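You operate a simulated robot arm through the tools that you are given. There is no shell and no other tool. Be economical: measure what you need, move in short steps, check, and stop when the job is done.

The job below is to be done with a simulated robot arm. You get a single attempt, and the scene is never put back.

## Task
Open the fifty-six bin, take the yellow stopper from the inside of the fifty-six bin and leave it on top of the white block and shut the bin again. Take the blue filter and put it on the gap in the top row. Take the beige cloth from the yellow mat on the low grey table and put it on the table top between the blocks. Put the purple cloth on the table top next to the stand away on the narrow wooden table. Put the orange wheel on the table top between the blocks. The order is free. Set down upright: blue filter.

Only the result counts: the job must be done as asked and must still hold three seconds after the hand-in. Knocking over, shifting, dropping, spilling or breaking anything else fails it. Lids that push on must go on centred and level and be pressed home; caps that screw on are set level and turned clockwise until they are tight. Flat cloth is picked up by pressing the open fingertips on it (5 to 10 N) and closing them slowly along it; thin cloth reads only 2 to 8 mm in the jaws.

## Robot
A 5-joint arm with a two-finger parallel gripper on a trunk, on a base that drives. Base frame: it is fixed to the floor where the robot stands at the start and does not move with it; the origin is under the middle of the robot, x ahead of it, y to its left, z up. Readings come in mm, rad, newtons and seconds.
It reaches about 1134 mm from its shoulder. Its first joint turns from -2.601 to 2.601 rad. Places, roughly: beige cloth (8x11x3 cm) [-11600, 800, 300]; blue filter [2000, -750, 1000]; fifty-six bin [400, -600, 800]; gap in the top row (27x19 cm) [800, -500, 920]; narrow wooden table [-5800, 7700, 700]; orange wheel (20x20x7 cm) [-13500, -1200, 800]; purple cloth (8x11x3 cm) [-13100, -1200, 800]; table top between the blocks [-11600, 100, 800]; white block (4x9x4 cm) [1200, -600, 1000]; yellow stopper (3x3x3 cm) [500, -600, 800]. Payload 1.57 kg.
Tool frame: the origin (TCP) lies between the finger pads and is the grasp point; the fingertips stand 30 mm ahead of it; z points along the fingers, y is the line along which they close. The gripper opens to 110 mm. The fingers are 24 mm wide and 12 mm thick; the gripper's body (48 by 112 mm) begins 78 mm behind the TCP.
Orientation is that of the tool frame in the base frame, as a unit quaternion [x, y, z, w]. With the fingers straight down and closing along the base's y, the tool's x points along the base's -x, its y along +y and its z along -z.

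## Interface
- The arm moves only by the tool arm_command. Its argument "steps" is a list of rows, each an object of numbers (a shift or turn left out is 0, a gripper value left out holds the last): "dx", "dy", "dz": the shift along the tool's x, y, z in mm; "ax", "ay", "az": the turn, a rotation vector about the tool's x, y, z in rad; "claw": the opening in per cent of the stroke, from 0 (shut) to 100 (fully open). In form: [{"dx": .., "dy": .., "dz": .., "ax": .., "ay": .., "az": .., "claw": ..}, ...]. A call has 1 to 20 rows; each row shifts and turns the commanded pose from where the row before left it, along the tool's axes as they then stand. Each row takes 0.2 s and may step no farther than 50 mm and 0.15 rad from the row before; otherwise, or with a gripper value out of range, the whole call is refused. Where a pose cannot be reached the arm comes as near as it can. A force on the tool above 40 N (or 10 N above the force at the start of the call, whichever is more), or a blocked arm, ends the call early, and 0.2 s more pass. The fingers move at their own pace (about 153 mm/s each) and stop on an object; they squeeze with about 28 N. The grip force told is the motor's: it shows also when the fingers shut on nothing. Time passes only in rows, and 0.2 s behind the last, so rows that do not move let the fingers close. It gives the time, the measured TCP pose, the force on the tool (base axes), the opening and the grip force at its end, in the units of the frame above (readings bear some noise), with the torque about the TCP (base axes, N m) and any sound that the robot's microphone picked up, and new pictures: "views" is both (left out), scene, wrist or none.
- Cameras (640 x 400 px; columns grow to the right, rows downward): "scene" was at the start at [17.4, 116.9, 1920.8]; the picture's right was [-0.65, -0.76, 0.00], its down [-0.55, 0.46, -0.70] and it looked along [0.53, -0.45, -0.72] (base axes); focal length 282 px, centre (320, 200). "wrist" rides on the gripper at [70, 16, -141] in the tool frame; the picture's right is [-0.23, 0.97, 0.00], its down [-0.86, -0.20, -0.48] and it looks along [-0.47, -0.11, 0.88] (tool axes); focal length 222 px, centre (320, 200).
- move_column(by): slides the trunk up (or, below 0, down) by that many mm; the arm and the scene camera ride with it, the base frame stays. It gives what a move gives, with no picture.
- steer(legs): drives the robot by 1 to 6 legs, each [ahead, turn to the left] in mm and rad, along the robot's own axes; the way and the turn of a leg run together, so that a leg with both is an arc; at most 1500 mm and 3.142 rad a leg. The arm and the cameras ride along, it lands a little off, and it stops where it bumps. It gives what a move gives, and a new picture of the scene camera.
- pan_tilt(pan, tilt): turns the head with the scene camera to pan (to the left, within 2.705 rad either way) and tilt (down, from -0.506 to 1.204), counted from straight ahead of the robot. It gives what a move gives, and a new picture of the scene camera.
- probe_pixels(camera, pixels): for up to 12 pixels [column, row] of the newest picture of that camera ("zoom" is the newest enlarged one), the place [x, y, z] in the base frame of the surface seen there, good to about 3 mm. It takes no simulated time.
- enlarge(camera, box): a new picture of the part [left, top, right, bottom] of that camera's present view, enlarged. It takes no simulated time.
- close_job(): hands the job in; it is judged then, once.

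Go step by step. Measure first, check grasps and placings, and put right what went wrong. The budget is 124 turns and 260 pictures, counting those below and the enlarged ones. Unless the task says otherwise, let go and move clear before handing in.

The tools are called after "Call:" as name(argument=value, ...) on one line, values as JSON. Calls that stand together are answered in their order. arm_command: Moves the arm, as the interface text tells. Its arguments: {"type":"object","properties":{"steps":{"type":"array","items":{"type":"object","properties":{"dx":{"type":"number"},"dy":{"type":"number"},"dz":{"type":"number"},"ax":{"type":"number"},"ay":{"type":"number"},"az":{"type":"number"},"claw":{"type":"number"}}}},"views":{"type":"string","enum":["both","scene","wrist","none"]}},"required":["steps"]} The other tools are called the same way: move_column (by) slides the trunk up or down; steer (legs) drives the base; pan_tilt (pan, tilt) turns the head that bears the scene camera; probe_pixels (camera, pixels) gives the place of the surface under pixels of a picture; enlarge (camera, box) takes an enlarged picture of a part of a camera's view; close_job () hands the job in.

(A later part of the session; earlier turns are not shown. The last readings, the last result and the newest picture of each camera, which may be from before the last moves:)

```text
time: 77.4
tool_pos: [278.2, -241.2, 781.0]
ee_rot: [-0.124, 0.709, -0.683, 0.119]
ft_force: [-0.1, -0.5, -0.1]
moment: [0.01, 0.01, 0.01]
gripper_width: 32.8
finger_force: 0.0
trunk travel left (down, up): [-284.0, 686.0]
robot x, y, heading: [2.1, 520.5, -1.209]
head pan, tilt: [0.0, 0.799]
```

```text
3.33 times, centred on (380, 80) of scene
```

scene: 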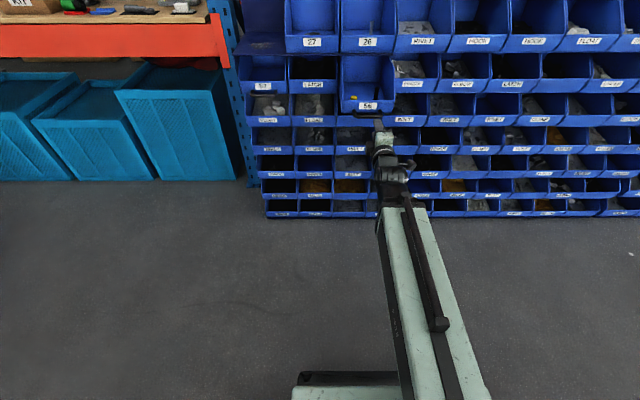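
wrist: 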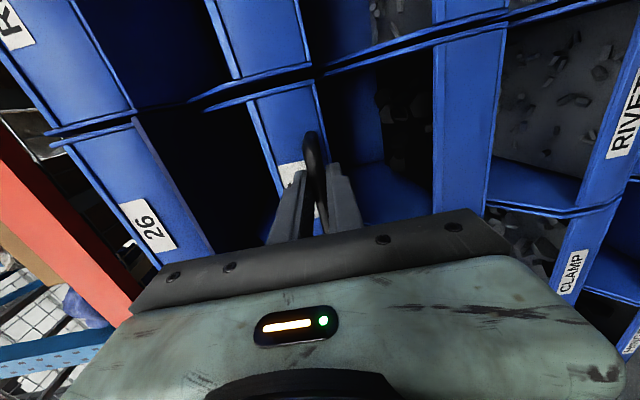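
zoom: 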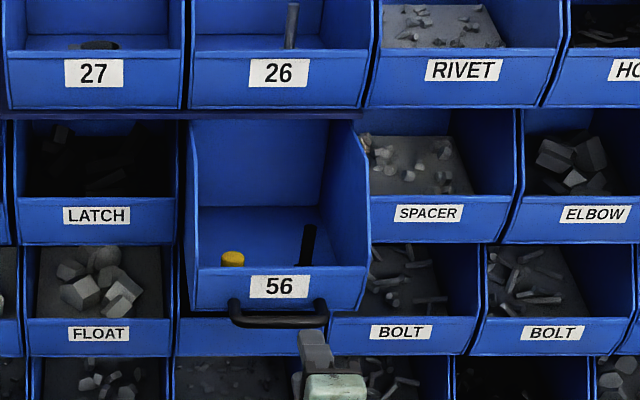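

Clear of the handle. Raise the trunk 350 mm and point the tool down.

Call:
move_column(by=350)

Call:
arm_command(steps=[{"ax": -0.1428}, {"ax": -0.1428}, {"ax": -0.1428}, {"ax": -0.1428}, {"ax": -0.1428}, {"ax": -0.1428}, {"ax": -0.1428}, {"ax": -0.1428}, {"ax": -0.1428}], views="both")

Call:
enlarge(camera="scene", box=[300, 80, 460, 200])

```text
time: 80.8
tool_pos: [279.6, -241.5, 1130.1]
ee_rot: [-0.124, 0.71, -0.683, 0.119]
ft_force: [0.7, 0.8, -0.2]
moment: [-0.02, 0.0, -0.01]
gripper_width: 33.0
finger_force: 0.1
trunk travel left (down, up): [-634.0, 336.0]
robot x, y, heading: [4.6, 522.2, -1.212]
head pan, tilt: [0.0, 0.799]
```

```text
time: 82.8
tool_pos: [278.5, -241.4, 908.1]
ee_rot: [-0.171, 0.978, -0.121, 0.02]
ft_force: [-0.3, 0.7, -0.5]
moment: [-0.05, 0.01, 0.0]
gripper_width: 33.0
finger_force: 0.1
out of reach, approached as far as the arm can: row 1, 2, 3, 4, 5, 6, 7, 8, 9
trunk travel left (down, up): [-634.0, 336.0]
robot x, y, heading: [-1.0, 520.5, -1.215]
head pan, tilt: [0.0, 0.799]
```

scene: 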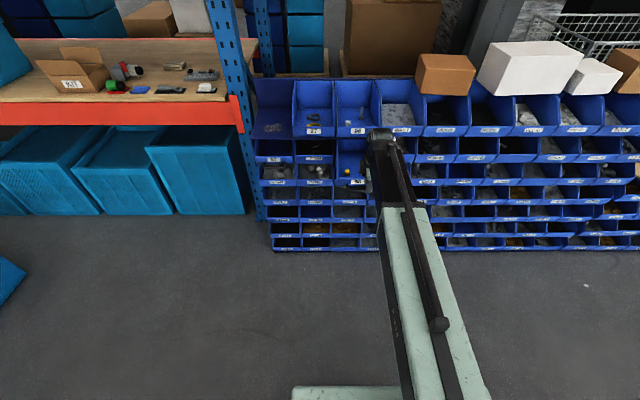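
wrist: 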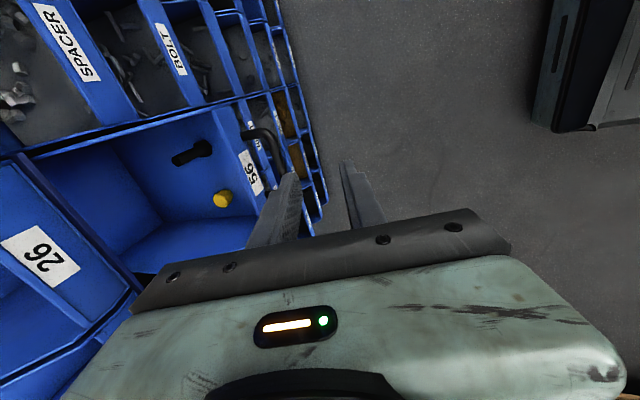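

```text
3.33 times, centred on (380, 140) of scene
```

zoom: 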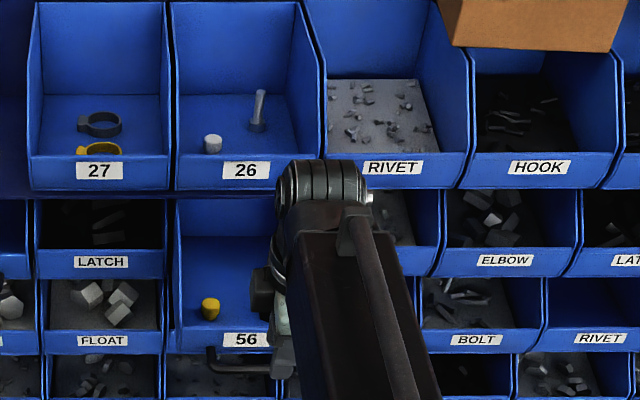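

Stopper is seen both at wrist (222,198) and zoom (210,308). Probe it and the bin walls.

Call:
probe_pixels(camera="wrist", pixels=[[222, 198], [214, 198], [230, 196], [222, 208], [222, 190], [210, 225], [200, 180], [260, 170], [235, 140], [262, 200], [190, 152]])

Call:
probe_pixels(camera="zoom", pixels=[[210, 301], [210, 312], [200, 325], [180, 330], [240, 300]])

Call:
enlarge(camera="wrist", box=[140, 110, 300, 230])

```text
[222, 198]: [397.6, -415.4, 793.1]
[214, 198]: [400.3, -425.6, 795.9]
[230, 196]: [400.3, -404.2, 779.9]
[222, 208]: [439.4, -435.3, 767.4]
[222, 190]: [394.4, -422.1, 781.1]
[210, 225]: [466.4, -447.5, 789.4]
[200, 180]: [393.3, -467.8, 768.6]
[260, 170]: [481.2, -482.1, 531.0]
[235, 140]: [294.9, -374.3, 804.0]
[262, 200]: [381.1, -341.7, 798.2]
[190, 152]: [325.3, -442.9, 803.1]
```

```text
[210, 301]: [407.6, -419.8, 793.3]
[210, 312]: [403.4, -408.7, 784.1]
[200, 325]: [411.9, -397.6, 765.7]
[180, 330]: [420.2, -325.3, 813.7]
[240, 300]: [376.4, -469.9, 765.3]
```

```text
3.33 times, centred on (220, 170) of wrist
```

zoom: 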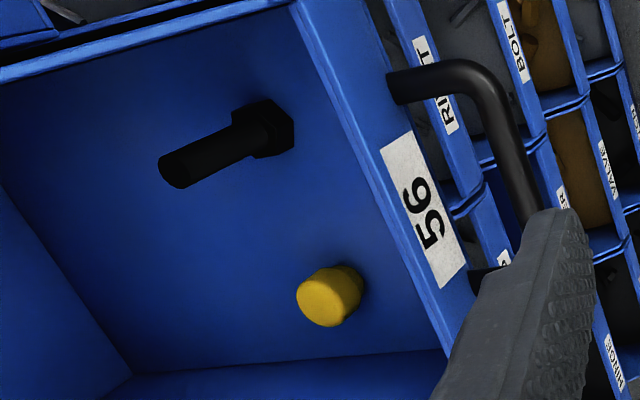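

Stopper centre ≈(403,-419), top z 795, bin floor 767. I'll set the tool vertical, open the claw to ~55 mm, and drive 130 mm closer for reach.

Call:
arm_command(steps=[{"ax": -0.121, "claw": 52}, {"ax": -0.121}], views="none")

Call:
steer(legs=[[130, 0]])

```text
time: 83.4
tool_pos: [279.2, -242.1, 900.9]
ee_rot: [-0.173, 0.985, -0.003, 0.0]
ft_force: [-1.0, 0.0, -0.1]
moment: [-0.02, -0.01, 0.01]
gripper_width: 57.1
finger_force: 0.1
out of reach, approached as far as the arm can: row 1
trunk travel left (down, up): [-634.0, 336.0]
robot x, y, heading: [5.9, 519.9, -1.211]
head pan, tilt: [0.0, 0.799]
```

```text
time: 84.7
tool_pos: [322.5, -364.7, 901.3]
ee_rot: [-0.171, 0.985, -0.003, 0.0]
ft_force: [0.0, 1.2, -0.2]
moment: [-0.04, 0.0, 0.01]
gripper_width: 57.4
finger_force: 0.0
trunk travel left (down, up): [-634.0, 336.0]
robot x, y, heading: [48.4, 405.4, -1.215]
head pan, tilt: [0.0, 0.799]
```

scene: 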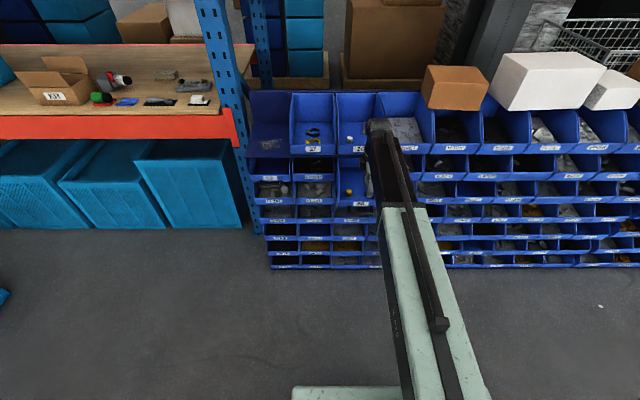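

Move over the stopper at height, then check with the wrist view before descending.

Call:
arm_command(steps=[{"dx": -19.2, "dy": -26}, {"dx": -19.2, "dy": -26}, {"dx": -19.1, "dy": -26.2}, {"dz": 25}, {"dz": 20}], views="both")

Call:
probe_pixels(camera="wrist", pixels=[[300, 160]])

```text
time: 85.9
tool_pos: [403.3, -421.2, 900.9]
ee_rot: [-0.171, 0.985, -0.004, 0.001]
ft_force: [0.3, 0.3, 0.1]
moment: [-0.01, 0.02, 0.0]
gripper_width: 57.2
finger_force: 0.0
out of reach, approached as far as the arm can: row 4, 5
trunk travel left (down, up): [-634.0, 336.0]
robot x, y, heading: [49.7, 400.0, -1.213]
head pan, tilt: [0.0, 0.799]
```

scene: 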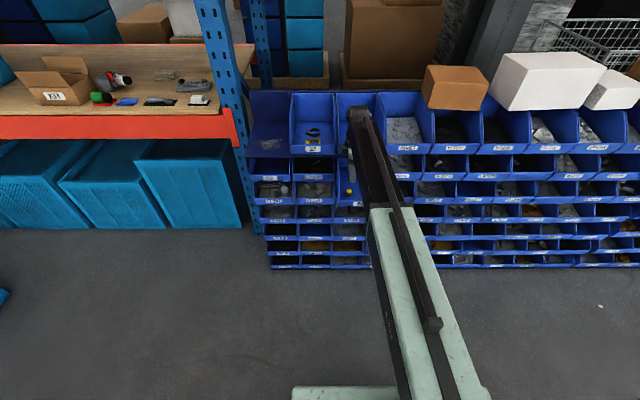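
wrist: 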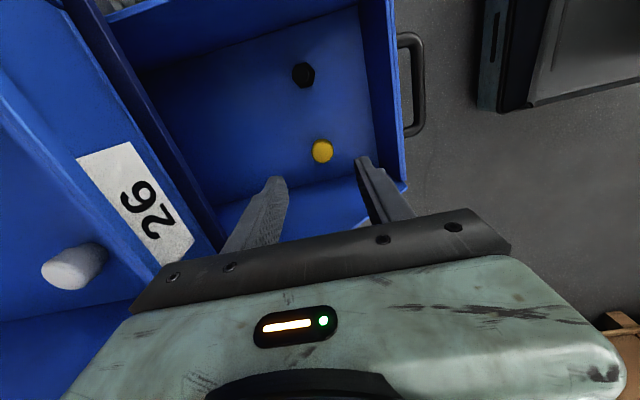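

```text
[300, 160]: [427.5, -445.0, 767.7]
```

The arm can't go lower here (stays 901), so I'll lower with the trunk. First undo the pending command and re-probe the stopper at wrist (322,152).

Call:
arm_command(steps=[{"dz": -22}, {"dz": -23}], views="none")

Call:
probe_pixels(camera="wrist", pixels=[[322, 152], [316, 148], [328, 150], [322, 144], [322, 160], [380, 120], [340, 190]])

```text
time: 86.5
tool_pos: [402.0, -420.9, 900.7]
ee_rot: [-0.171, 0.985, -0.004, 0.001]
ft_force: [-0.5, 0.3, -0.1]
moment: [0.01, -0.01, -0.01]
gripper_width: 57.4
finger_force: 0.0
out of reach, approached as far as the arm can: row 1, 2
trunk travel left (down, up): [-634.0, 336.0]
robot x, y, heading: [50.6, 398.4, -1.215]
head pan, tilt: [0.0, 0.799]
```

```text
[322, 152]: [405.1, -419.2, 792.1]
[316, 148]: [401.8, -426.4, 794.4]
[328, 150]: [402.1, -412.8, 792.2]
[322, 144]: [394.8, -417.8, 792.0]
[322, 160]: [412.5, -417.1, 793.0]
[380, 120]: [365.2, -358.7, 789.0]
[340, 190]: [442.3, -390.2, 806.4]
```

Aligned within 3 mm. Lower the trunk by 98 mm and close.

Call:
move_column(by=-98)

Call:
arm_command(steps=[{"claw": 0}, {}, {}], views="wrist")

```text
time: 87.8
tool_pos: [403.2, -421.4, 802.7]
ee_rot: [-0.171, 0.985, -0.003, 0.001]
ft_force: [-0.3, -0.6, -0.2]
moment: [0.02, -0.01, -0.03]
gripper_width: 57.1
finger_force: 0.0
trunk travel left (down, up): [-536.0, 434.0]
robot x, y, heading: [49.4, 396.6, -1.21]
head pan, tilt: [0.0, 0.799]
```

```text
time: 88.6
tool_pos: [403.0, -421.5, 801.9]
ee_rot: [-0.171, 0.985, -0.004, 0.001]
ft_force: [-0.2, -1.1, 0.5]
moment: [-0.01, -0.01, -0.01]
gripper_width: 23.8
finger_force: 28.0
trunk travel left (down, up): [-536.0, 434.0]
robot x, y, heading: [47.6, 397.4, -1.21]
head pan, tilt: [0.0, 0.799]
```

wrist: 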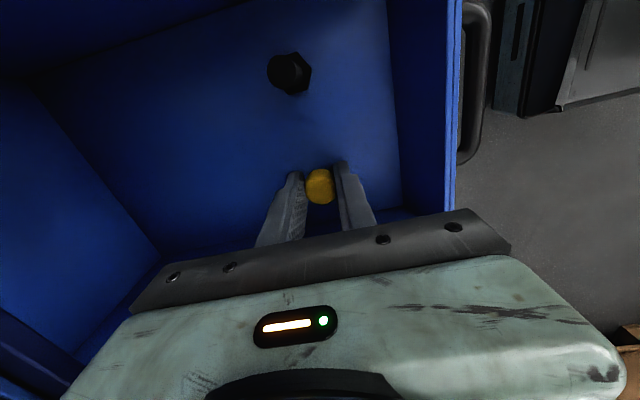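

Stopper held (23.8 mm). Raise the trunk clear of the bin, then retract and survey the shelf.

Call:
move_column(by=330)

Call:
arm_command(steps=[{"dy": 40}, {"dy": 40}, {"dy": 40}, {"dy": 40}, {"dy": 40}], views="none")

Call:
pan_tilt(pan=0.6, tilt=0.6)

Call:
probe_pixels(camera="scene", pixels=[[320, 200], [320, 300], [500, 200], [150, 200], [100, 300], [200, 250], [400, 150], [250, 150]])

```text
time: 91.8
tool_pos: [402.4, -421.4, 1131.7]
ee_rot: [-0.171, 0.985, -0.003, 0.0]
ft_force: [-0.1, 0.1, -0.6]
moment: [-0.05, -0.02, 0.0]
gripper_width: 23.8
finger_force: 27.3
trunk travel left (down, up): [-866.0, 104.0]
robot x, y, heading: [50.5, 400.6, -1.216]
head pan, tilt: [0.0, 0.799]
```

```text
time: 93.0
tool_pos: [335.6, -230.3, 1132.7]
ee_rot: [-0.171, 0.985, -0.002, 0.0]
ft_force: [-0.4, 0.6, -0.3]
moment: [-0.06, -0.01, 0.0]
gripper_width: 23.9
finger_force: 28.0
trunk travel left (down, up): [-866.0, 104.0]
robot x, y, heading: [50.6, 401.2, -1.218]
head pan, tilt: [0.0, 0.799]
```

```text
time: 94.0
tool_pos: [335.3, -233.5, 1132.5]
ee_rot: [-0.17, 0.985, -0.004, 0.0]
ft_force: [0.9, -1.3, 0.5]
moment: [0.0, 0.0, -0.03]
gripper_width: 24.0
finger_force: 27.9
trunk travel left (down, up): [-866.0, 104.0]
robot x, y, heading: [50.0, 402.4, -1.209]
head pan, tilt: [0.6, 0.6]
```

scene: 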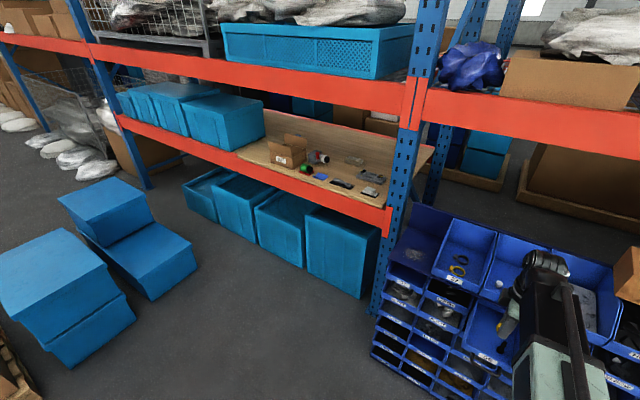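

```text
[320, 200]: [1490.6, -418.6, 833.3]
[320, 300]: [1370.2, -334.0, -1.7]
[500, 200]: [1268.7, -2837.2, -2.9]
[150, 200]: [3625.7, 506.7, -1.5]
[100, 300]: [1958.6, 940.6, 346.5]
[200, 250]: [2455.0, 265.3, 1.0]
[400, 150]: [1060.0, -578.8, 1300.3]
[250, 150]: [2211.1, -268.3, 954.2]
```

Good overview: shelf items around (270–385,150–195), blue crates on the floor at (100,270). Enlarge and probe shelf items and clearance.

Call:
enlarge(camera="scene", box=[230, 110, 430, 235])

Call:
probe_pixels(camera="zoom", pixels=[[448, 242], [452, 262], [440, 255], [500, 300], [50, 155], [160, 110], [272, 145], [350, 235], [400, 190], [300, 110], [540, 120], [280, 200]])

Call:
probe_pixels(camera="scene", pixels=[[190, 265], [150, 210], [135, 315], [60, 365], [110, 190], [400, 220], [350, 290], [375, 90], [250, 90]])

```text
3.20 times, centred on (330, 172) of scene
```

zoom: 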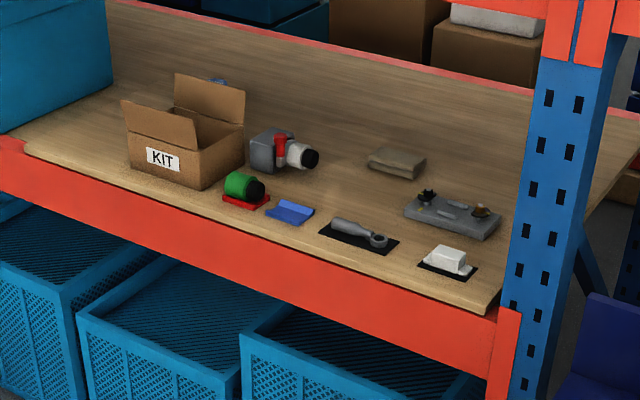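

```text
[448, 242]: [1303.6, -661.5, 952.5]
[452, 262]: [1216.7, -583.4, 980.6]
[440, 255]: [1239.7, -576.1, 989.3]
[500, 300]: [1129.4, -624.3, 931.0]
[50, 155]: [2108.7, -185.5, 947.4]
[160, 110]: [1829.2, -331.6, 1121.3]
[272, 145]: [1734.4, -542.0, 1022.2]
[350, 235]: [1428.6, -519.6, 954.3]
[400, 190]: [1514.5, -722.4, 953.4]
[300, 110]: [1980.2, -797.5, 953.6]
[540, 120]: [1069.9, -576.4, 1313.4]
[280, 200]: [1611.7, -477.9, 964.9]
```

```text
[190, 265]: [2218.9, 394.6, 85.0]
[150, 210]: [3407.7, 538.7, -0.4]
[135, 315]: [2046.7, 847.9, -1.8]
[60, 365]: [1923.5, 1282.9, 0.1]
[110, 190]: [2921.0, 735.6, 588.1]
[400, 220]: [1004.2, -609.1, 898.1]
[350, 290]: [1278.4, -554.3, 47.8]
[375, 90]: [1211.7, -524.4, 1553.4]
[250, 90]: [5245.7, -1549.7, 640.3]
```

Shelf is at z 953, block ≈(1225,-585, top ~989), and the filter is behind the KIT box. Drive to about (854,343), facing the block.

Call:
steer(legs=[[0, 1.139], [806, 0], [0, -1.117]])

Call:
pan_tilt(pan=0.05, tilt=0.65)

Call:
enlarge(camera="scene", box=[160, 120, 480, 320])

```text
time: 103.9
tool_pos: [1167.6, -263.3, 1131.5]
ee_rot: [-0.2, 0.98, -0.004, 0.0]
ft_force: [0.6, 0.5, 0.4]
moment: [0.01, 0.02, 0.01]
gripper_width: 23.9
finger_force: 27.9
trunk travel left (down, up): [-866.0, 104.0]
robot x, y, heading: [869.8, 358.8, -1.139]
head pan, tilt: [0.6, 0.6]
```

scene: 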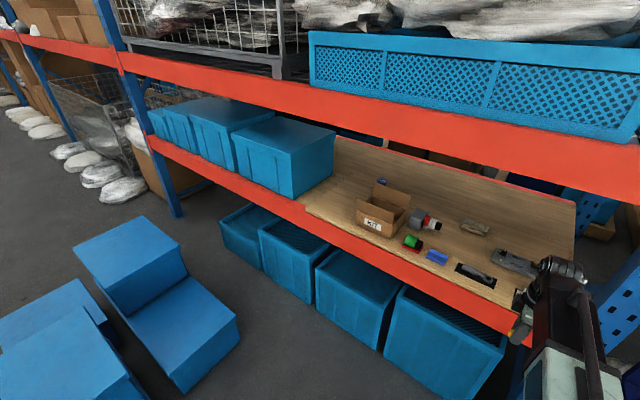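

```text
time: 104.9
tool_pos: [1166.7, -263.3, 1132.6]
ee_rot: [-0.198, 0.98, -0.003, 0.0]
ft_force: [-0.1, 0.7, -1.1]
moment: [0.02, -0.01, -0.01]
gripper_width: 23.9
finger_force: 28.1
trunk travel left (down, up): [-866.0, 104.0]
robot x, y, heading: [865.8, 358.3, -1.146]
head pan, tilt: [0.051, 0.649]
```

scene: 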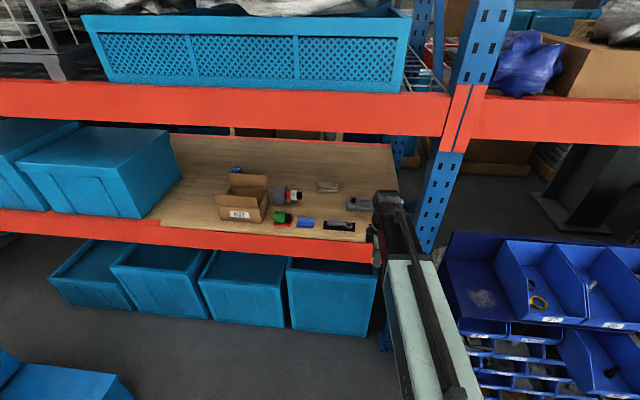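

```text
2.00 times, centred on (320, 220) of scene
```

zoom: 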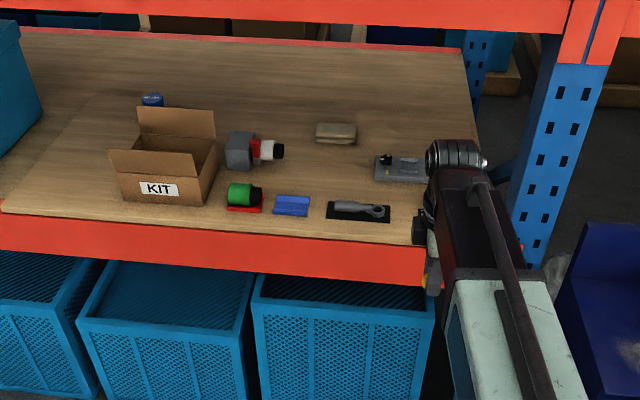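

The arm hides the block; take a wrist view after advancing slightly toward it at height.

Call:
arm_command(steps=[{"dy": -45}, {"dy": -45}, {"dy": -45}, {"dy": -45}], views="wrist")

```text
time: 105.9
tool_pos: [1238.0, -432.3, 1132.9]
ee_rot: [-0.199, 0.98, -0.002, 0.001]
ft_force: [-0.5, -0.5, -0.1]
moment: [0.01, 0.02, 0.03]
gripper_width: 23.9
finger_force: 28.0
trunk travel left (down, up): [-866.0, 104.0]
robot x, y, heading: [866.3, 359.4, -1.144]
head pan, tilt: [0.051, 0.649]
```

wrist: 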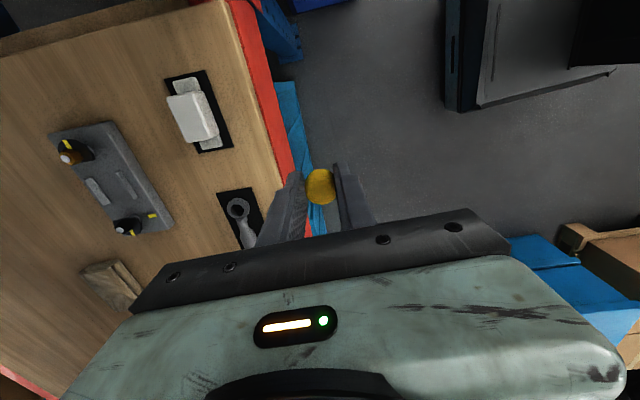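

Block visible at wrist (193,115). Enlarge and measure its top.

Call:
enlarge(camera="wrist", box=[150, 60, 246, 160])

Call:
probe_pixels(camera="wrist", pixels=[[190, 115], [172, 103], [200, 97], [212, 128], [185, 138], [187, 85], [208, 145], [170, 85], [192, 120]])

```text
4.00 times, centred on (198, 110) of wrist
```

zoom: 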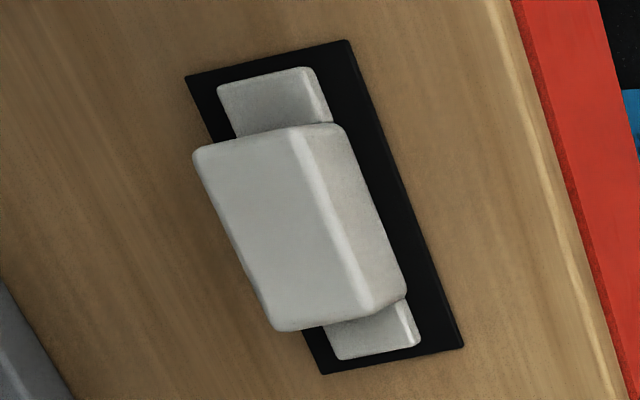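

```text
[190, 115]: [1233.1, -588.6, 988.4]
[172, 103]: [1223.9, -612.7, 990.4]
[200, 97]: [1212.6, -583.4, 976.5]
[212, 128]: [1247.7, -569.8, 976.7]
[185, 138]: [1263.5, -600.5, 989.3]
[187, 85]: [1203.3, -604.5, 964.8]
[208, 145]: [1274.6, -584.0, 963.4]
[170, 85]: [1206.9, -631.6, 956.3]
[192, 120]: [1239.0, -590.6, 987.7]
```

Top face corners in zoom ≈(195,152),(290,135),(365,312),(275,330); probe them.

Call:
probe_pixels(camera="zoom", pixels=[[205, 162], [285, 145], [352, 305], [280, 320], [281, 232], [240, 240], [320, 225]])

```text
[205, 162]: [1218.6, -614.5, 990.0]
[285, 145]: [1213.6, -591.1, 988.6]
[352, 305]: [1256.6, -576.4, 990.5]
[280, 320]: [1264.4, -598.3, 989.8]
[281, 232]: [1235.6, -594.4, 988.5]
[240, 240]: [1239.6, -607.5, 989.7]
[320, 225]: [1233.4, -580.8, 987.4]
```

Block top centre ≈(1238,-595,989.5). Drive 120 mm closer so it's comfortably in reach, then position over it.

Call:
steer(legs=[[120, 0]])

```text
time: 107.1
tool_pos: [1287.6, -539.5, 1131.0]
ee_rot: [-0.2, 0.98, -0.002, 0.001]
ft_force: [-0.2, -1.1, 0.4]
moment: [0.0, 0.02, 0.01]
gripper_width: 23.5
finger_force: 28.4
trunk travel left (down, up): [-866.0, 104.0]
robot x, y, heading: [915.2, 251.0, -1.142]
head pan, tilt: [0.051, 0.649]
```

scene: 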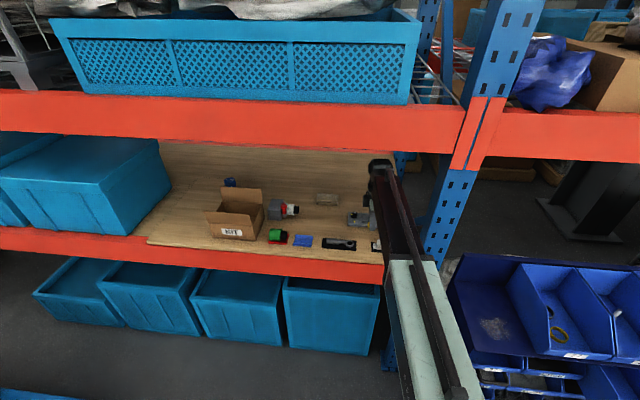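

Call:
arm_command(steps=[{"dx": 22.4, "dy": -10.6}, {"dx": 22.4, "dy": -10.6}, {"dx": 22.5, "dy": -10.6}, {"dz": 30}, {"dz": 30}], views="both")

```text
time: 108.3
tool_pos: [1237.6, -594.9, 1133.3]
ee_rot: [-0.2, 0.98, -0.004, 0.001]
ft_force: [0.0, 0.0, -0.1]
moment: [-0.01, 0.0, 0.0]
gripper_width: 23.8
finger_force: 28.7
out of reach, approached as far as the arm can: row 4, 5
trunk travel left (down, up): [-866.0, 104.0]
robot x, y, heading: [913.4, 249.6, -1.148]
head pan, tilt: [0.051, 0.649]
```

scene: 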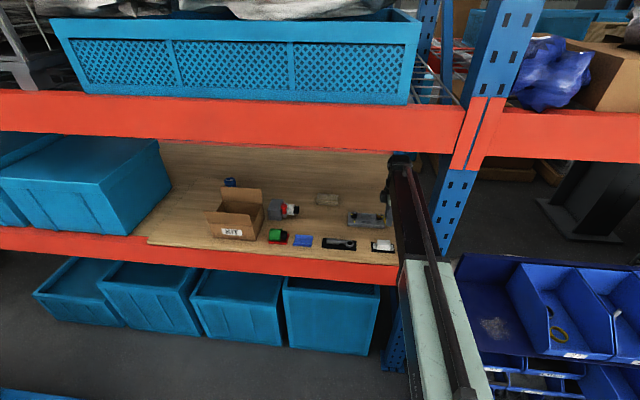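
wrist: 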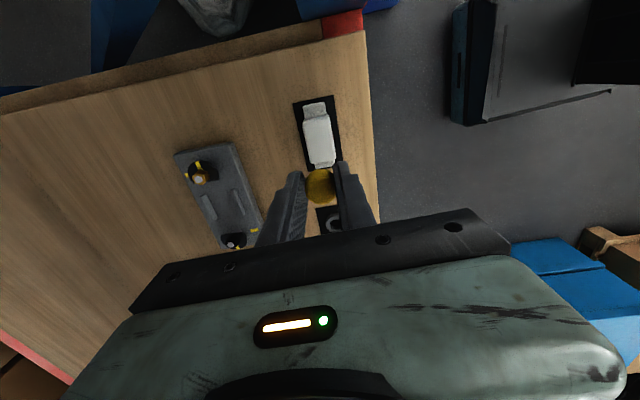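

Positioned over the block. Lower with the trunk to just above contact (TCP 1028).

Call:
move_column(by=-104)

Call:
arm_command(steps=[{}], views="both")

Call:
enlarge(camera="wrist", box=[240, 80, 400, 200])

```text
time: 109.7
tool_pos: [1238.9, -593.2, 1029.1]
ee_rot: [-0.2, 0.98, -0.003, 0.001]
ft_force: [0.7, -0.8, 0.1]
moment: [0.02, 0.0, 0.04]
gripper_width: 23.6
finger_force: 28.5
trunk travel left (down, up): [-762.0, 208.0]
robot x, y, heading: [912.6, 253.1, -1.143]
head pan, tilt: [0.051, 0.649]
```

```text
time: 110.1
tool_pos: [1237.8, -594.0, 1029.4]
ee_rot: [-0.199, 0.98, -0.003, 0.0]
ft_force: [-0.9, -0.7, -0.7]
moment: [0.02, 0.03, 0.02]
gripper_width: 23.7
finger_force: 28.1
trunk travel left (down, up): [-762.0, 208.0]
robot x, y, heading: [912.7, 250.7, -1.143]
head pan, tilt: [0.051, 0.649]
```

scene: 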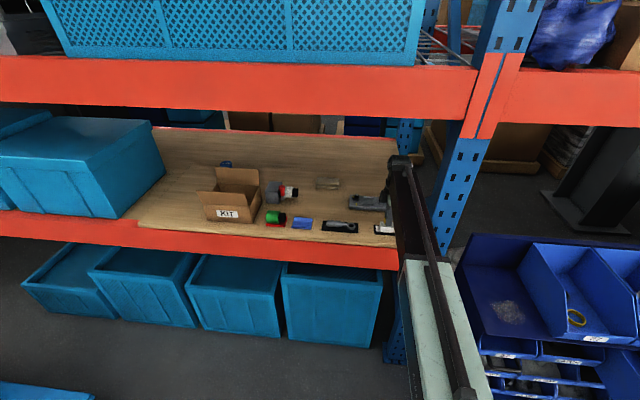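
wrist: 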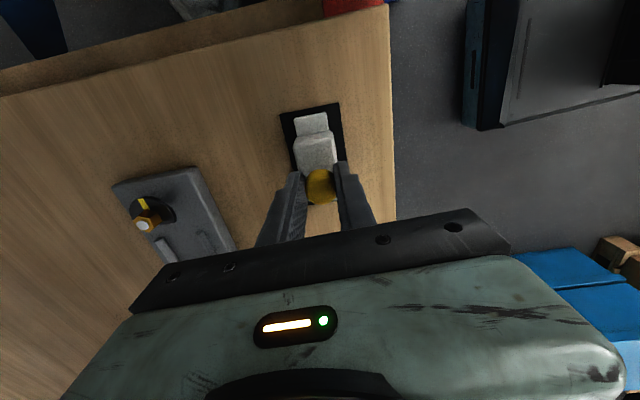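

```text
3.33 times, centred on (320, 140) of wrist
```

zoom: 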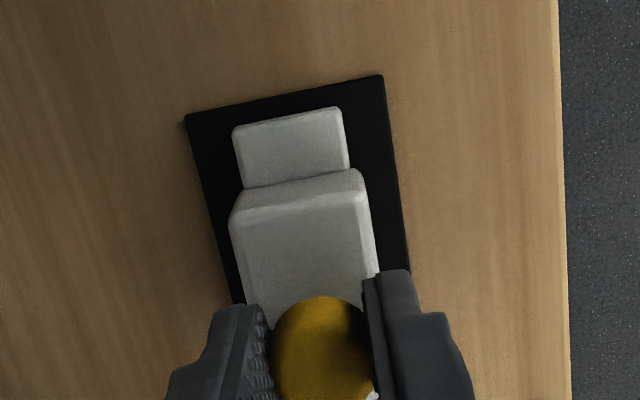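

Stopper is centred over the block. Lower 4 mm more and check contact.

Call:
move_column(by=-4)

```text
time: 110.6
tool_pos: [1237.8, -592.0, 1025.6]
ee_rot: [-0.199, 0.98, -0.003, 0.001]
ft_force: [0.6, 0.0, 0.3]
moment: [-0.03, -0.01, 0.0]
gripper_width: 23.7
finger_force: 27.7
trunk travel left (down, up): [-758.0, 212.0]
robot x, y, heading: [913.6, 249.8, -1.146]
head pan, tilt: [0.051, 0.649]
```

Call:
move_column(by=-1.5)

```text
time: 111.2
tool_pos: [1237.4, -592.6, 1024.7]
ee_rot: [-0.199, 0.98, -0.004, 0.001]
ft_force: [2.3, -4.0, 14.4]
moment: [-0.07, -0.12, -0.03]
gripper_width: 23.7
finger_force: 27.6
trunk travel left (down, up): [-756.0, 214.0]
robot x, y, heading: [913.8, 253.6, -1.151]
head pan, tilt: [0.051, 0.649]
```

Contact (14 N). Release gradually and lift with the trunk.

Call:
arm_command(steps=[{"claw": 26}, {"claw": 32}, {"claw": 42}, {}], views="wrist")

Call:
move_column(by=120)

Call:
arm_command(steps=[{}], views="both")

```text
time: 112.2
tool_pos: [1236.5, -593.6, 1022.8]
ee_rot: [-0.2, 0.98, -0.003, 0.001]
ft_force: [0.4, 1.1, 0.6]
moment: [-0.03, 0.0, -0.01]
gripper_width: 46.5
finger_force: 0.0
trunk travel left (down, up): [-756.0, 214.0]
robot x, y, heading: [916.9, 251.1, -1.145]
head pan, tilt: [0.051, 0.649]
```

wrist: 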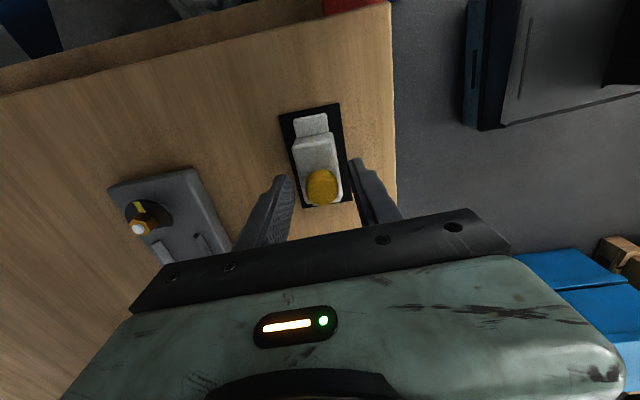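

```text
time: 113.7
tool_pos: [1237.7, -593.2, 1143.5]
ee_rot: [-0.199, 0.98, -0.003, 0.002]
ft_force: [0.7, 0.0, 0.6]
moment: [0.01, -0.02, -0.01]
gripper_width: 46.2
finger_force: 0.0
trunk travel left (down, up): [-876.0, 94.0]
robot x, y, heading: [918.4, 249.0, -1.145]
head pan, tilt: [0.051, 0.649]
```

```text
time: 114.0
tool_pos: [1237.2, -593.1, 1143.0]
ee_rot: [-0.199, 0.98, -0.003, 0.001]
ft_force: [0.3, 0.7, 0.2]
moment: [-0.03, -0.02, 0.0]
gripper_width: 46.2
finger_force: 0.1
trunk travel left (down, up): [-876.0, 94.0]
robot x, y, heading: [916.9, 252.8, -1.143]
head pan, tilt: [0.051, 0.649]
```

scene: 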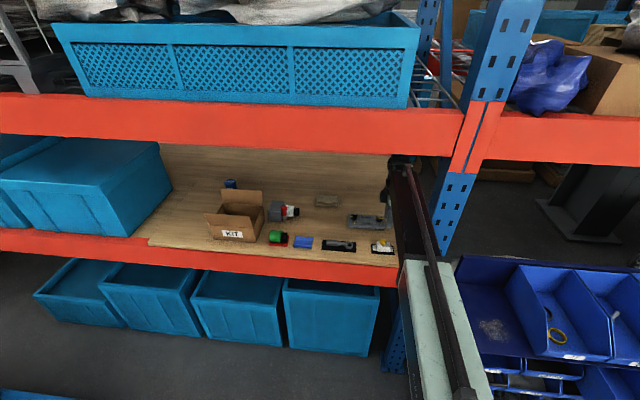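
wrist: 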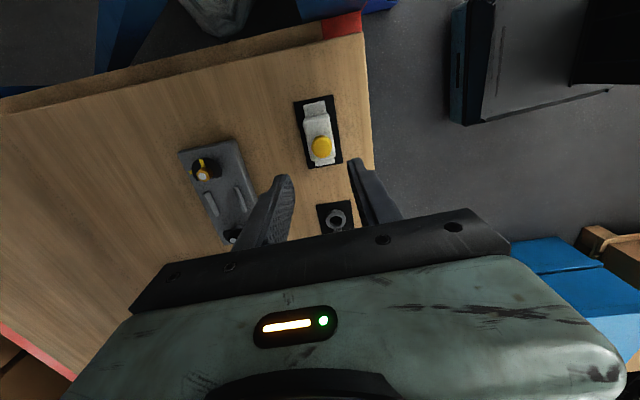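

Stopper stands on the white block. Now locate the blue filter at scene (230,183) behind the KIT box.

Call:
enlarge(camera="scene", box=[180, 150, 320, 250])

Call:
probe_pixels(camera="zoom", pixels=[[222, 135], [235, 138], [235, 152], [222, 148], [222, 158], [120, 295], [350, 295], [330, 180], [110, 140], [380, 180], [290, 330], [240, 240]])

```text
4.00 times, centred on (250, 200) of scene
```

zoom: 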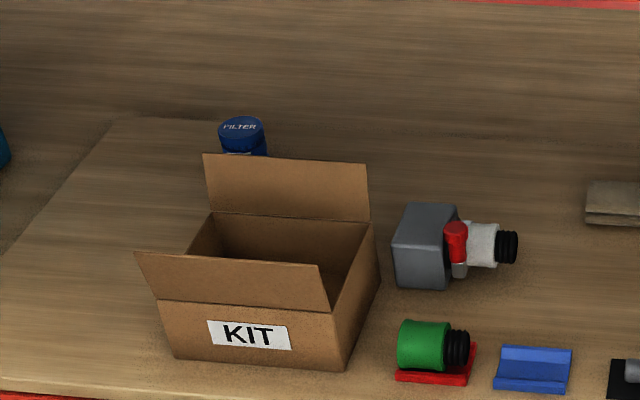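

```text
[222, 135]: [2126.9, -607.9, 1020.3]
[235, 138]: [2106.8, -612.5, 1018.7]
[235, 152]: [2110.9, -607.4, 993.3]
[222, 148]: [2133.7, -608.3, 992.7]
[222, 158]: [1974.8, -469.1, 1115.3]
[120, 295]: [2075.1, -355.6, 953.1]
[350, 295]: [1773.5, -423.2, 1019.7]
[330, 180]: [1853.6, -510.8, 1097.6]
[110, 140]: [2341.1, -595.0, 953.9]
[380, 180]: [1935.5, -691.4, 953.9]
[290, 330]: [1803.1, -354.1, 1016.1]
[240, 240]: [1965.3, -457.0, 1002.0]
```

Filter ≈(2115,-625), top z≈1025, ~300 mm deep behind the KIT box. Before choosing an approach, I'll probe the arm's own shape, crates on the shelf, and the floor boxes.

Call:
probe_pixels(camera="scene", pixels=[[400, 158], [410, 190], [420, 225], [430, 260], [440, 300], [460, 390], [165, 185], [160, 150], [130, 235], [60, 390], [150, 245], [385, 200]])

Call:
pan_tilt(pan=0.9, tilt=0.8)

Call:
probe_pixels(camera="scene", pixels=[[100, 200], [200, 200], [300, 200], [400, 200], [200, 300], [300, 300], [100, 300], [400, 300]])

```text
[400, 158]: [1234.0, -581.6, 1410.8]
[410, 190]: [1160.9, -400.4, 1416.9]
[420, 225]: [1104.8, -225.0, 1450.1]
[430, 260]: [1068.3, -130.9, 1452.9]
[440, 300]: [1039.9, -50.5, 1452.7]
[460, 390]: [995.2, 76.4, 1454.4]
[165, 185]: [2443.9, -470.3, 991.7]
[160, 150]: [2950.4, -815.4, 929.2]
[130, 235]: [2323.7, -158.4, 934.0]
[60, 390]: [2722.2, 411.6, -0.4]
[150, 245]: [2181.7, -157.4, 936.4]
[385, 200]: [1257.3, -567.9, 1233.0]
```

```text
time: 115.2
tool_pos: [1237.0, -594.1, 1142.2]
ee_rot: [-0.199, 0.98, -0.003, 0.001]
ft_force: [-0.1, 0.7, 0.0]
moment: [-0.01, 0.0, 0.04]
gripper_width: 46.1
finger_force: 0.0
trunk travel left (down, up): [-876.0, 94.0]
robot x, y, heading: [918.9, 252.4, -1.149]
head pan, tilt: [0.901, 0.799]
```

scene: 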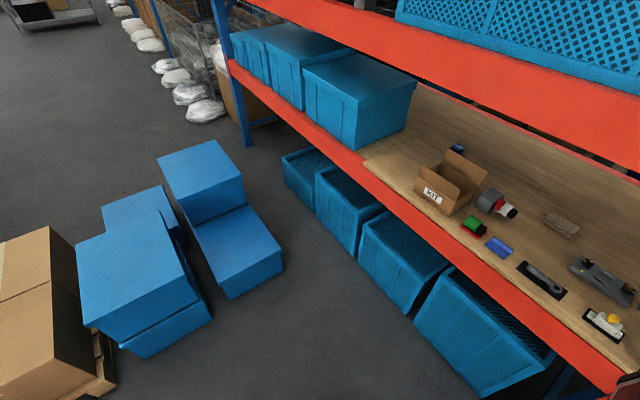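

```text
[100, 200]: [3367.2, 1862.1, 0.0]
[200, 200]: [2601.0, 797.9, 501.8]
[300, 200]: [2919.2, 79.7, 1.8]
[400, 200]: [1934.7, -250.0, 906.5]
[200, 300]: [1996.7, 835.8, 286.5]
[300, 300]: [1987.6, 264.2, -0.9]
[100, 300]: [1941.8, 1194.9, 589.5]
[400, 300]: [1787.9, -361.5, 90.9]
```

The forearm runs horizontally ~270 mm above TCP (bottom ≈+180). Check the upper beam's bottom height and the flap heights.

Call:
probe_pixels(camera="scene", pixels=[[500, 100], [480, 92], [560, 135], [600, 155], [440, 75], [460, 155], [430, 162], [425, 185], [485, 180], [457, 148], [450, 165], [478, 165]])

Call:
enlarge(camera="scene", box=[380, 100, 540, 240])

```text
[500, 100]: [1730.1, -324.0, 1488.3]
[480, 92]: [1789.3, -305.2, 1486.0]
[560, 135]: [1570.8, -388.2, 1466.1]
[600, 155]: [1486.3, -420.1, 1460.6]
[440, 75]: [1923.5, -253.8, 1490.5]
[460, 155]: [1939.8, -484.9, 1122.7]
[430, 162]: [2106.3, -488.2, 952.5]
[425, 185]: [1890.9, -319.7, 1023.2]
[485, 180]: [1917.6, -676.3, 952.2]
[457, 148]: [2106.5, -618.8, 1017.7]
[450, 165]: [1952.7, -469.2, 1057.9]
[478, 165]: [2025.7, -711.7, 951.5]
```

```text
2.86 times, centred on (460, 170) of scene
```

zoom: 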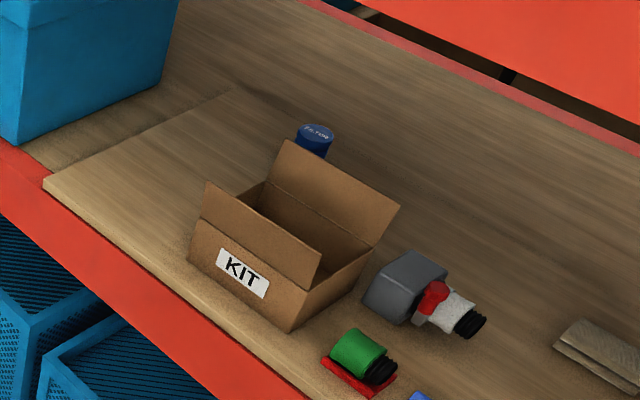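

Beam bottom ≈1455 and flap top ≈1123, so I'll carry the filter out low and around the box's left side. First retract the arm and drive via (1549,434), then ahead to about (1690,170), facing the filter.

Call:
arm_command(steps=[{"dy": 45, "claw": 100}, {"dy": 45}, {"dy": 45}, {"dy": 45}, {"dy": 45}, {"dy": 45}], views="none")

Call:
steer(legs=[[0, 1.426], [658, 0], [0, -1.36]])

Call:
pan_tilt(pan=0.0, tilt=0.6)

```text
time: 116.6
tool_pos: [1133.2, -343.7, 1143.7]
ee_rot: [-0.199, 0.98, -0.003, 0.001]
ft_force: [-1.1, -0.6, -0.5]
moment: [0.01, 0.02, -0.03]
gripper_width: 109.9
finger_force: 0.1
trunk travel left (down, up): [-876.0, 94.0]
robot x, y, heading: [915.3, 253.5, -1.147]
head pan, tilt: [0.901, 0.799]
```

```text
time: 127.1
tool_pos: [1825.7, -117.8, 1143.1]
ee_rot: [-0.261, 0.965, -0.003, 0.0]
ft_force: [0.1, 1.0, 0.3]
moment: [-0.03, 0.03, 0.0]
gripper_width: 110.1
finger_force: 0.2
trunk travel left (down, up): [-876.0, 94.0]
robot x, y, heading: [1549.3, 459.9, -1.011]
head pan, tilt: [0.901, 0.799]
```

scene: 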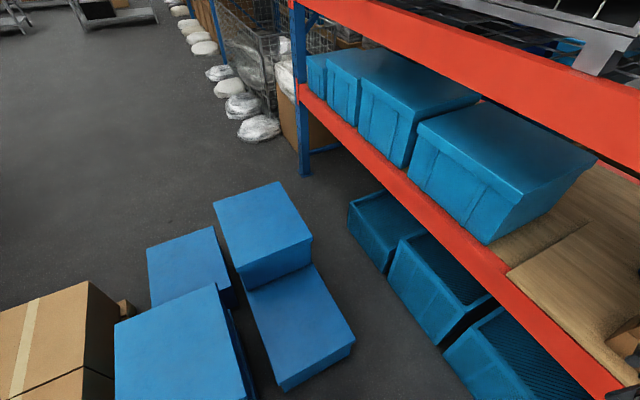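

```text
time: 128.3
tool_pos: [1825.2, -118.2, 1143.8]
ee_rot: [-0.26, 0.966, -0.003, 0.001]
ft_force: [0.1, 0.3, -0.1]
moment: [-0.01, 0.0, 0.02]
gripper_width: 110.1
finger_force: 0.0
trunk travel left (down, up): [-876.0, 94.0]
robot x, y, heading: [1550.8, 455.3, -1.011]
head pan, tilt: [0.0, 0.6]
```

scene: 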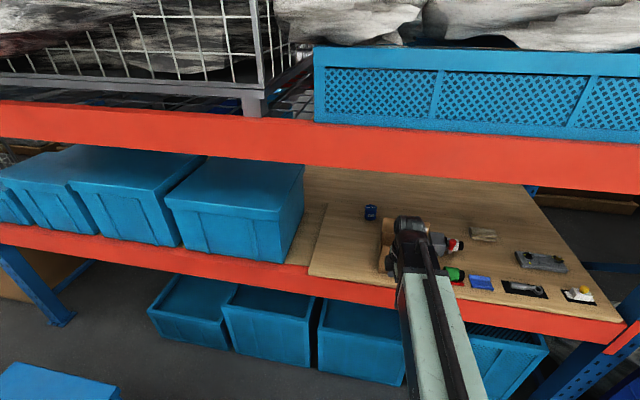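

Filter clearly visible at (370,212). Measure it.

Call:
enlarge(camera="scene", box=[330, 180, 490, 280])

Call:
probe_pixels(camera="zoom", pixels=[[160, 108], [160, 120], [145, 125], [178, 125], [160, 145], [160, 155], [160, 160], [147, 113], [175, 113], [215, 180], [225, 250], [120, 170]])

```text
4.00 times, centred on (410, 230) of scene
```

zoom: 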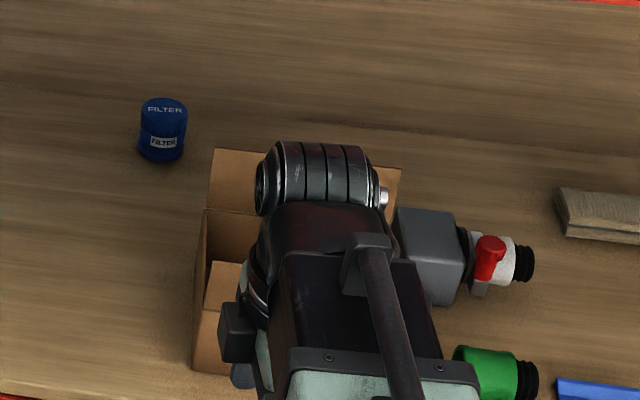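

```text
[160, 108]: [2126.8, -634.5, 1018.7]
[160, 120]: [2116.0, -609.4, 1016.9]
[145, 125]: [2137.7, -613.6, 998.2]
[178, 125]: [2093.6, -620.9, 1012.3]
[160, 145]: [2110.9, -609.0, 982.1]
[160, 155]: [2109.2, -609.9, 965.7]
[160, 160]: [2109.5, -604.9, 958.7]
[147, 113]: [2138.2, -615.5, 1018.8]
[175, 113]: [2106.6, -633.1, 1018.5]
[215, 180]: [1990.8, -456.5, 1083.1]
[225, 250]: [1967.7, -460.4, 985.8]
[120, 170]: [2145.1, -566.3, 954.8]
```

Filter centre ≈(2121,-634), ⌀≈55, z 954–1018. I plan to turn left 0.17 and go ahead ~370 mm; check clearance to the floor boxes on the left first.

Call:
pan_tilt(pan=0.9, tilt=0.9)

Call:
probe_pixels(camera="scene", pixels=[[350, 320], [350, 300], [285, 360], [285, 340], [240, 340], [340, 280], [300, 240], [560, 330], [480, 200], [500, 210]])

```text
time: 129.5
tool_pos: [1826.2, -117.8, 1143.5]
ee_rot: [-0.261, 0.965, -0.003, 0.002]
ft_force: [-0.4, 0.7, 0.0]
moment: [0.03, 0.05, 0.02]
gripper_width: 110.0
finger_force: 0.1
trunk travel left (down, up): [-876.0, 94.0]
robot x, y, heading: [1550.3, 459.1, -1.011]
head pan, tilt: [0.901, 0.901]
```

scene: 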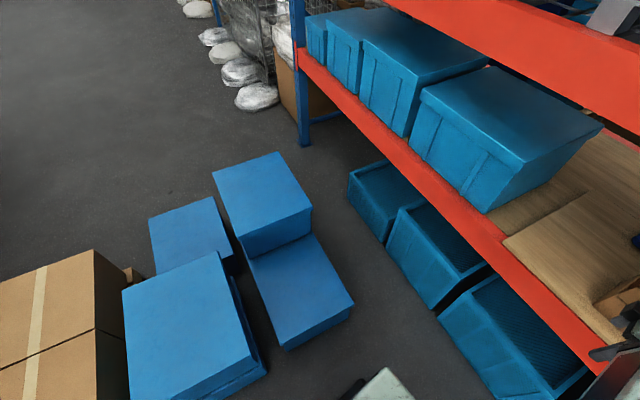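

```text
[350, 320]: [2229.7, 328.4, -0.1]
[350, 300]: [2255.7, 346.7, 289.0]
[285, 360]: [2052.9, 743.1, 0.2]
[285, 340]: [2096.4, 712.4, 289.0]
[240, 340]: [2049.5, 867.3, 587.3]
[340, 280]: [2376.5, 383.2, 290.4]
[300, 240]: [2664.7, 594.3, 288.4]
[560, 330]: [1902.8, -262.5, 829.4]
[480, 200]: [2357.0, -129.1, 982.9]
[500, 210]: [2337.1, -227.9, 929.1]
```

Clear by ~200 mm. Turn left 0.17 and advance 370 mm.

Call:
steer(legs=[[0, 0.17], [370, 0]])

Call:
arm_command(steps=[{}], views="wrist")

Call:
pan_tilt(pan=-0.1, tilt=0.75)

```text
time: 132.5
tool_pos: [2167.2, -346.3, 1143.2]
ee_rot: [-0.341, 0.94, -0.003, 0.001]
ft_force: [0.1, -0.1, -0.3]
moment: [-0.02, 0.01, -0.02]
gripper_width: 110.0
finger_force: 0.1
trunk travel left (down, up): [-876.0, 94.0]
robot x, y, heading: [1798.5, 174.9, -0.845]
head pan, tilt: [0.901, 0.901]
```

scene: 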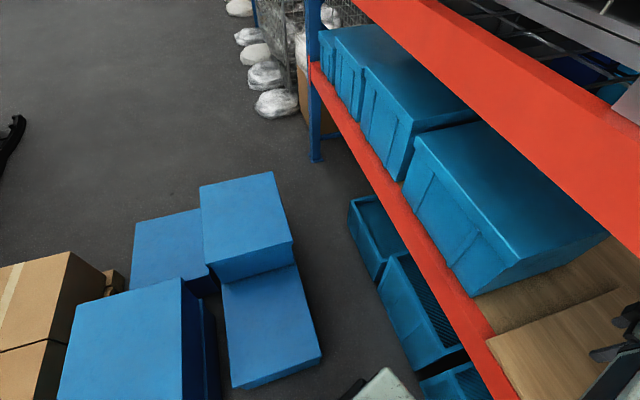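

```text
time: 132.9
tool_pos: [2167.2, -346.3, 1143.0]
ee_rot: [-0.34, 0.94, -0.003, 0.001]
ft_force: [-0.2, 0.1, -0.2]
moment: [-0.01, 0.01, 0.02]
gripper_width: 110.3
finger_force: 0.0
trunk travel left (down, up): [-876.0, 94.0]
robot x, y, heading: [1800.7, 175.1, -0.842]
head pan, tilt: [0.901, 0.901]
```

wrist: 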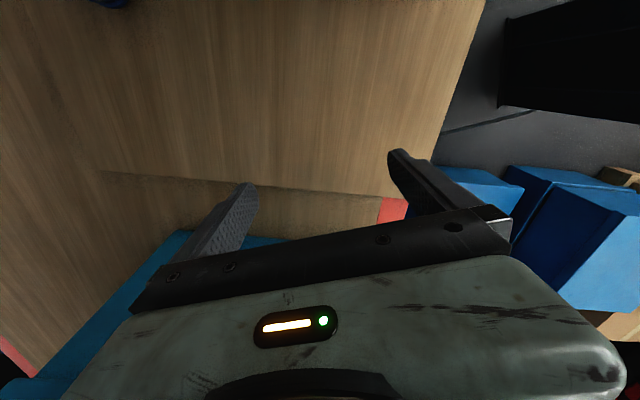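

```text
time: 134.2
tool_pos: [2166.8, -345.8, 1143.4]
ee_rot: [-0.34, 0.94, -0.003, 0.002]
ft_force: [0.6, -0.7, -0.1]
moment: [0.0, 0.01, 0.02]
gripper_width: 109.9
finger_force: 0.0
trunk travel left (down, up): [-876.0, 94.0]
robot x, y, heading: [1799.2, 176.8, -0.845]
head pan, tilt: [-0.099, 0.75]
```

scene: 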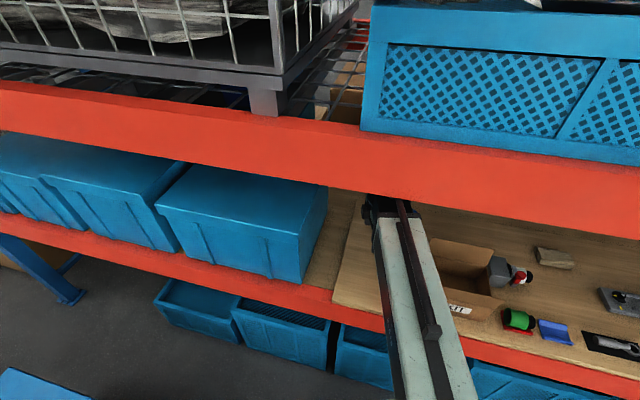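

The upper link is close under the beam; lower the trunk 60 mm, then move over the filter, staying left of the KIT box.

Call:
move_column(by=-60)

Call:
arm_command(steps=[{"dx": 31.3, "dy": -27.4}, {"dx": 31.3, "dy": -27.4}, {"dx": 31.3, "dy": -27.4}, {"dx": 31.3, "dy": -27.4}, {"dx": 31.4, "dy": -27.4}, {"dx": 31.4, "dy": -27.5}], views="both")

```text
time: 135.2
tool_pos: [2167.0, -344.7, 1083.0]
ee_rot: [-0.341, 0.94, -0.003, 0.001]
ft_force: [0.1, 0.3, 0.7]
moment: [-0.05, -0.02, 0.0]
gripper_width: 110.0
finger_force: 0.1
trunk travel left (down, up): [-816.0, 154.0]
robot x, y, heading: [1796.5, 175.1, -0.848]
head pan, tilt: [-0.099, 0.75]
```

```text
time: 136.6
tool_pos: [2125.8, -593.6, 1083.0]
ee_rot: [-0.34, 0.94, -0.004, 0.001]
ft_force: [-0.5, 0.3, 1.7]
moment: [0.01, 0.02, 0.01]
gripper_width: 110.2
finger_force: 0.1
trunk travel left (down, up): [-816.0, 154.0]
robot x, y, heading: [1798.9, 175.9, -0.845]
head pan, tilt: [-0.099, 0.75]
```

scene: 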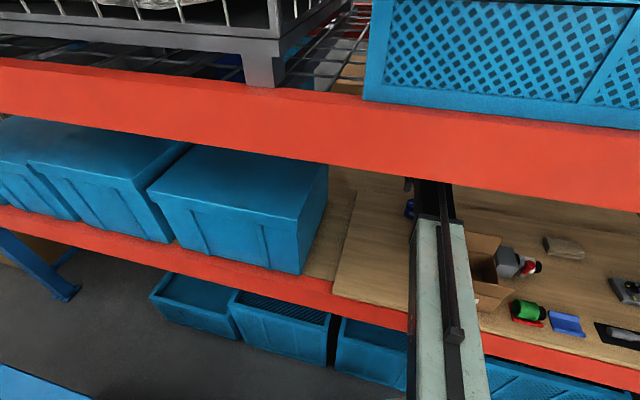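
wrist: 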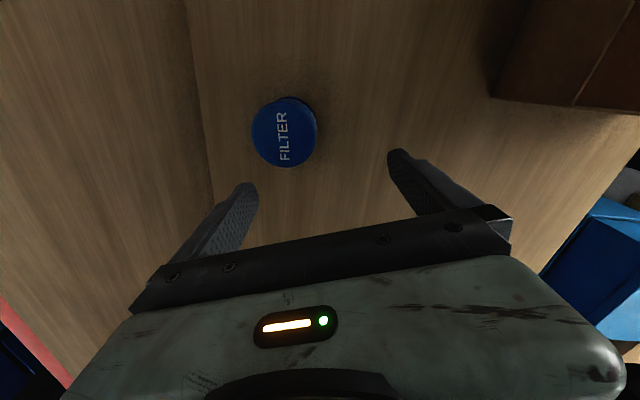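

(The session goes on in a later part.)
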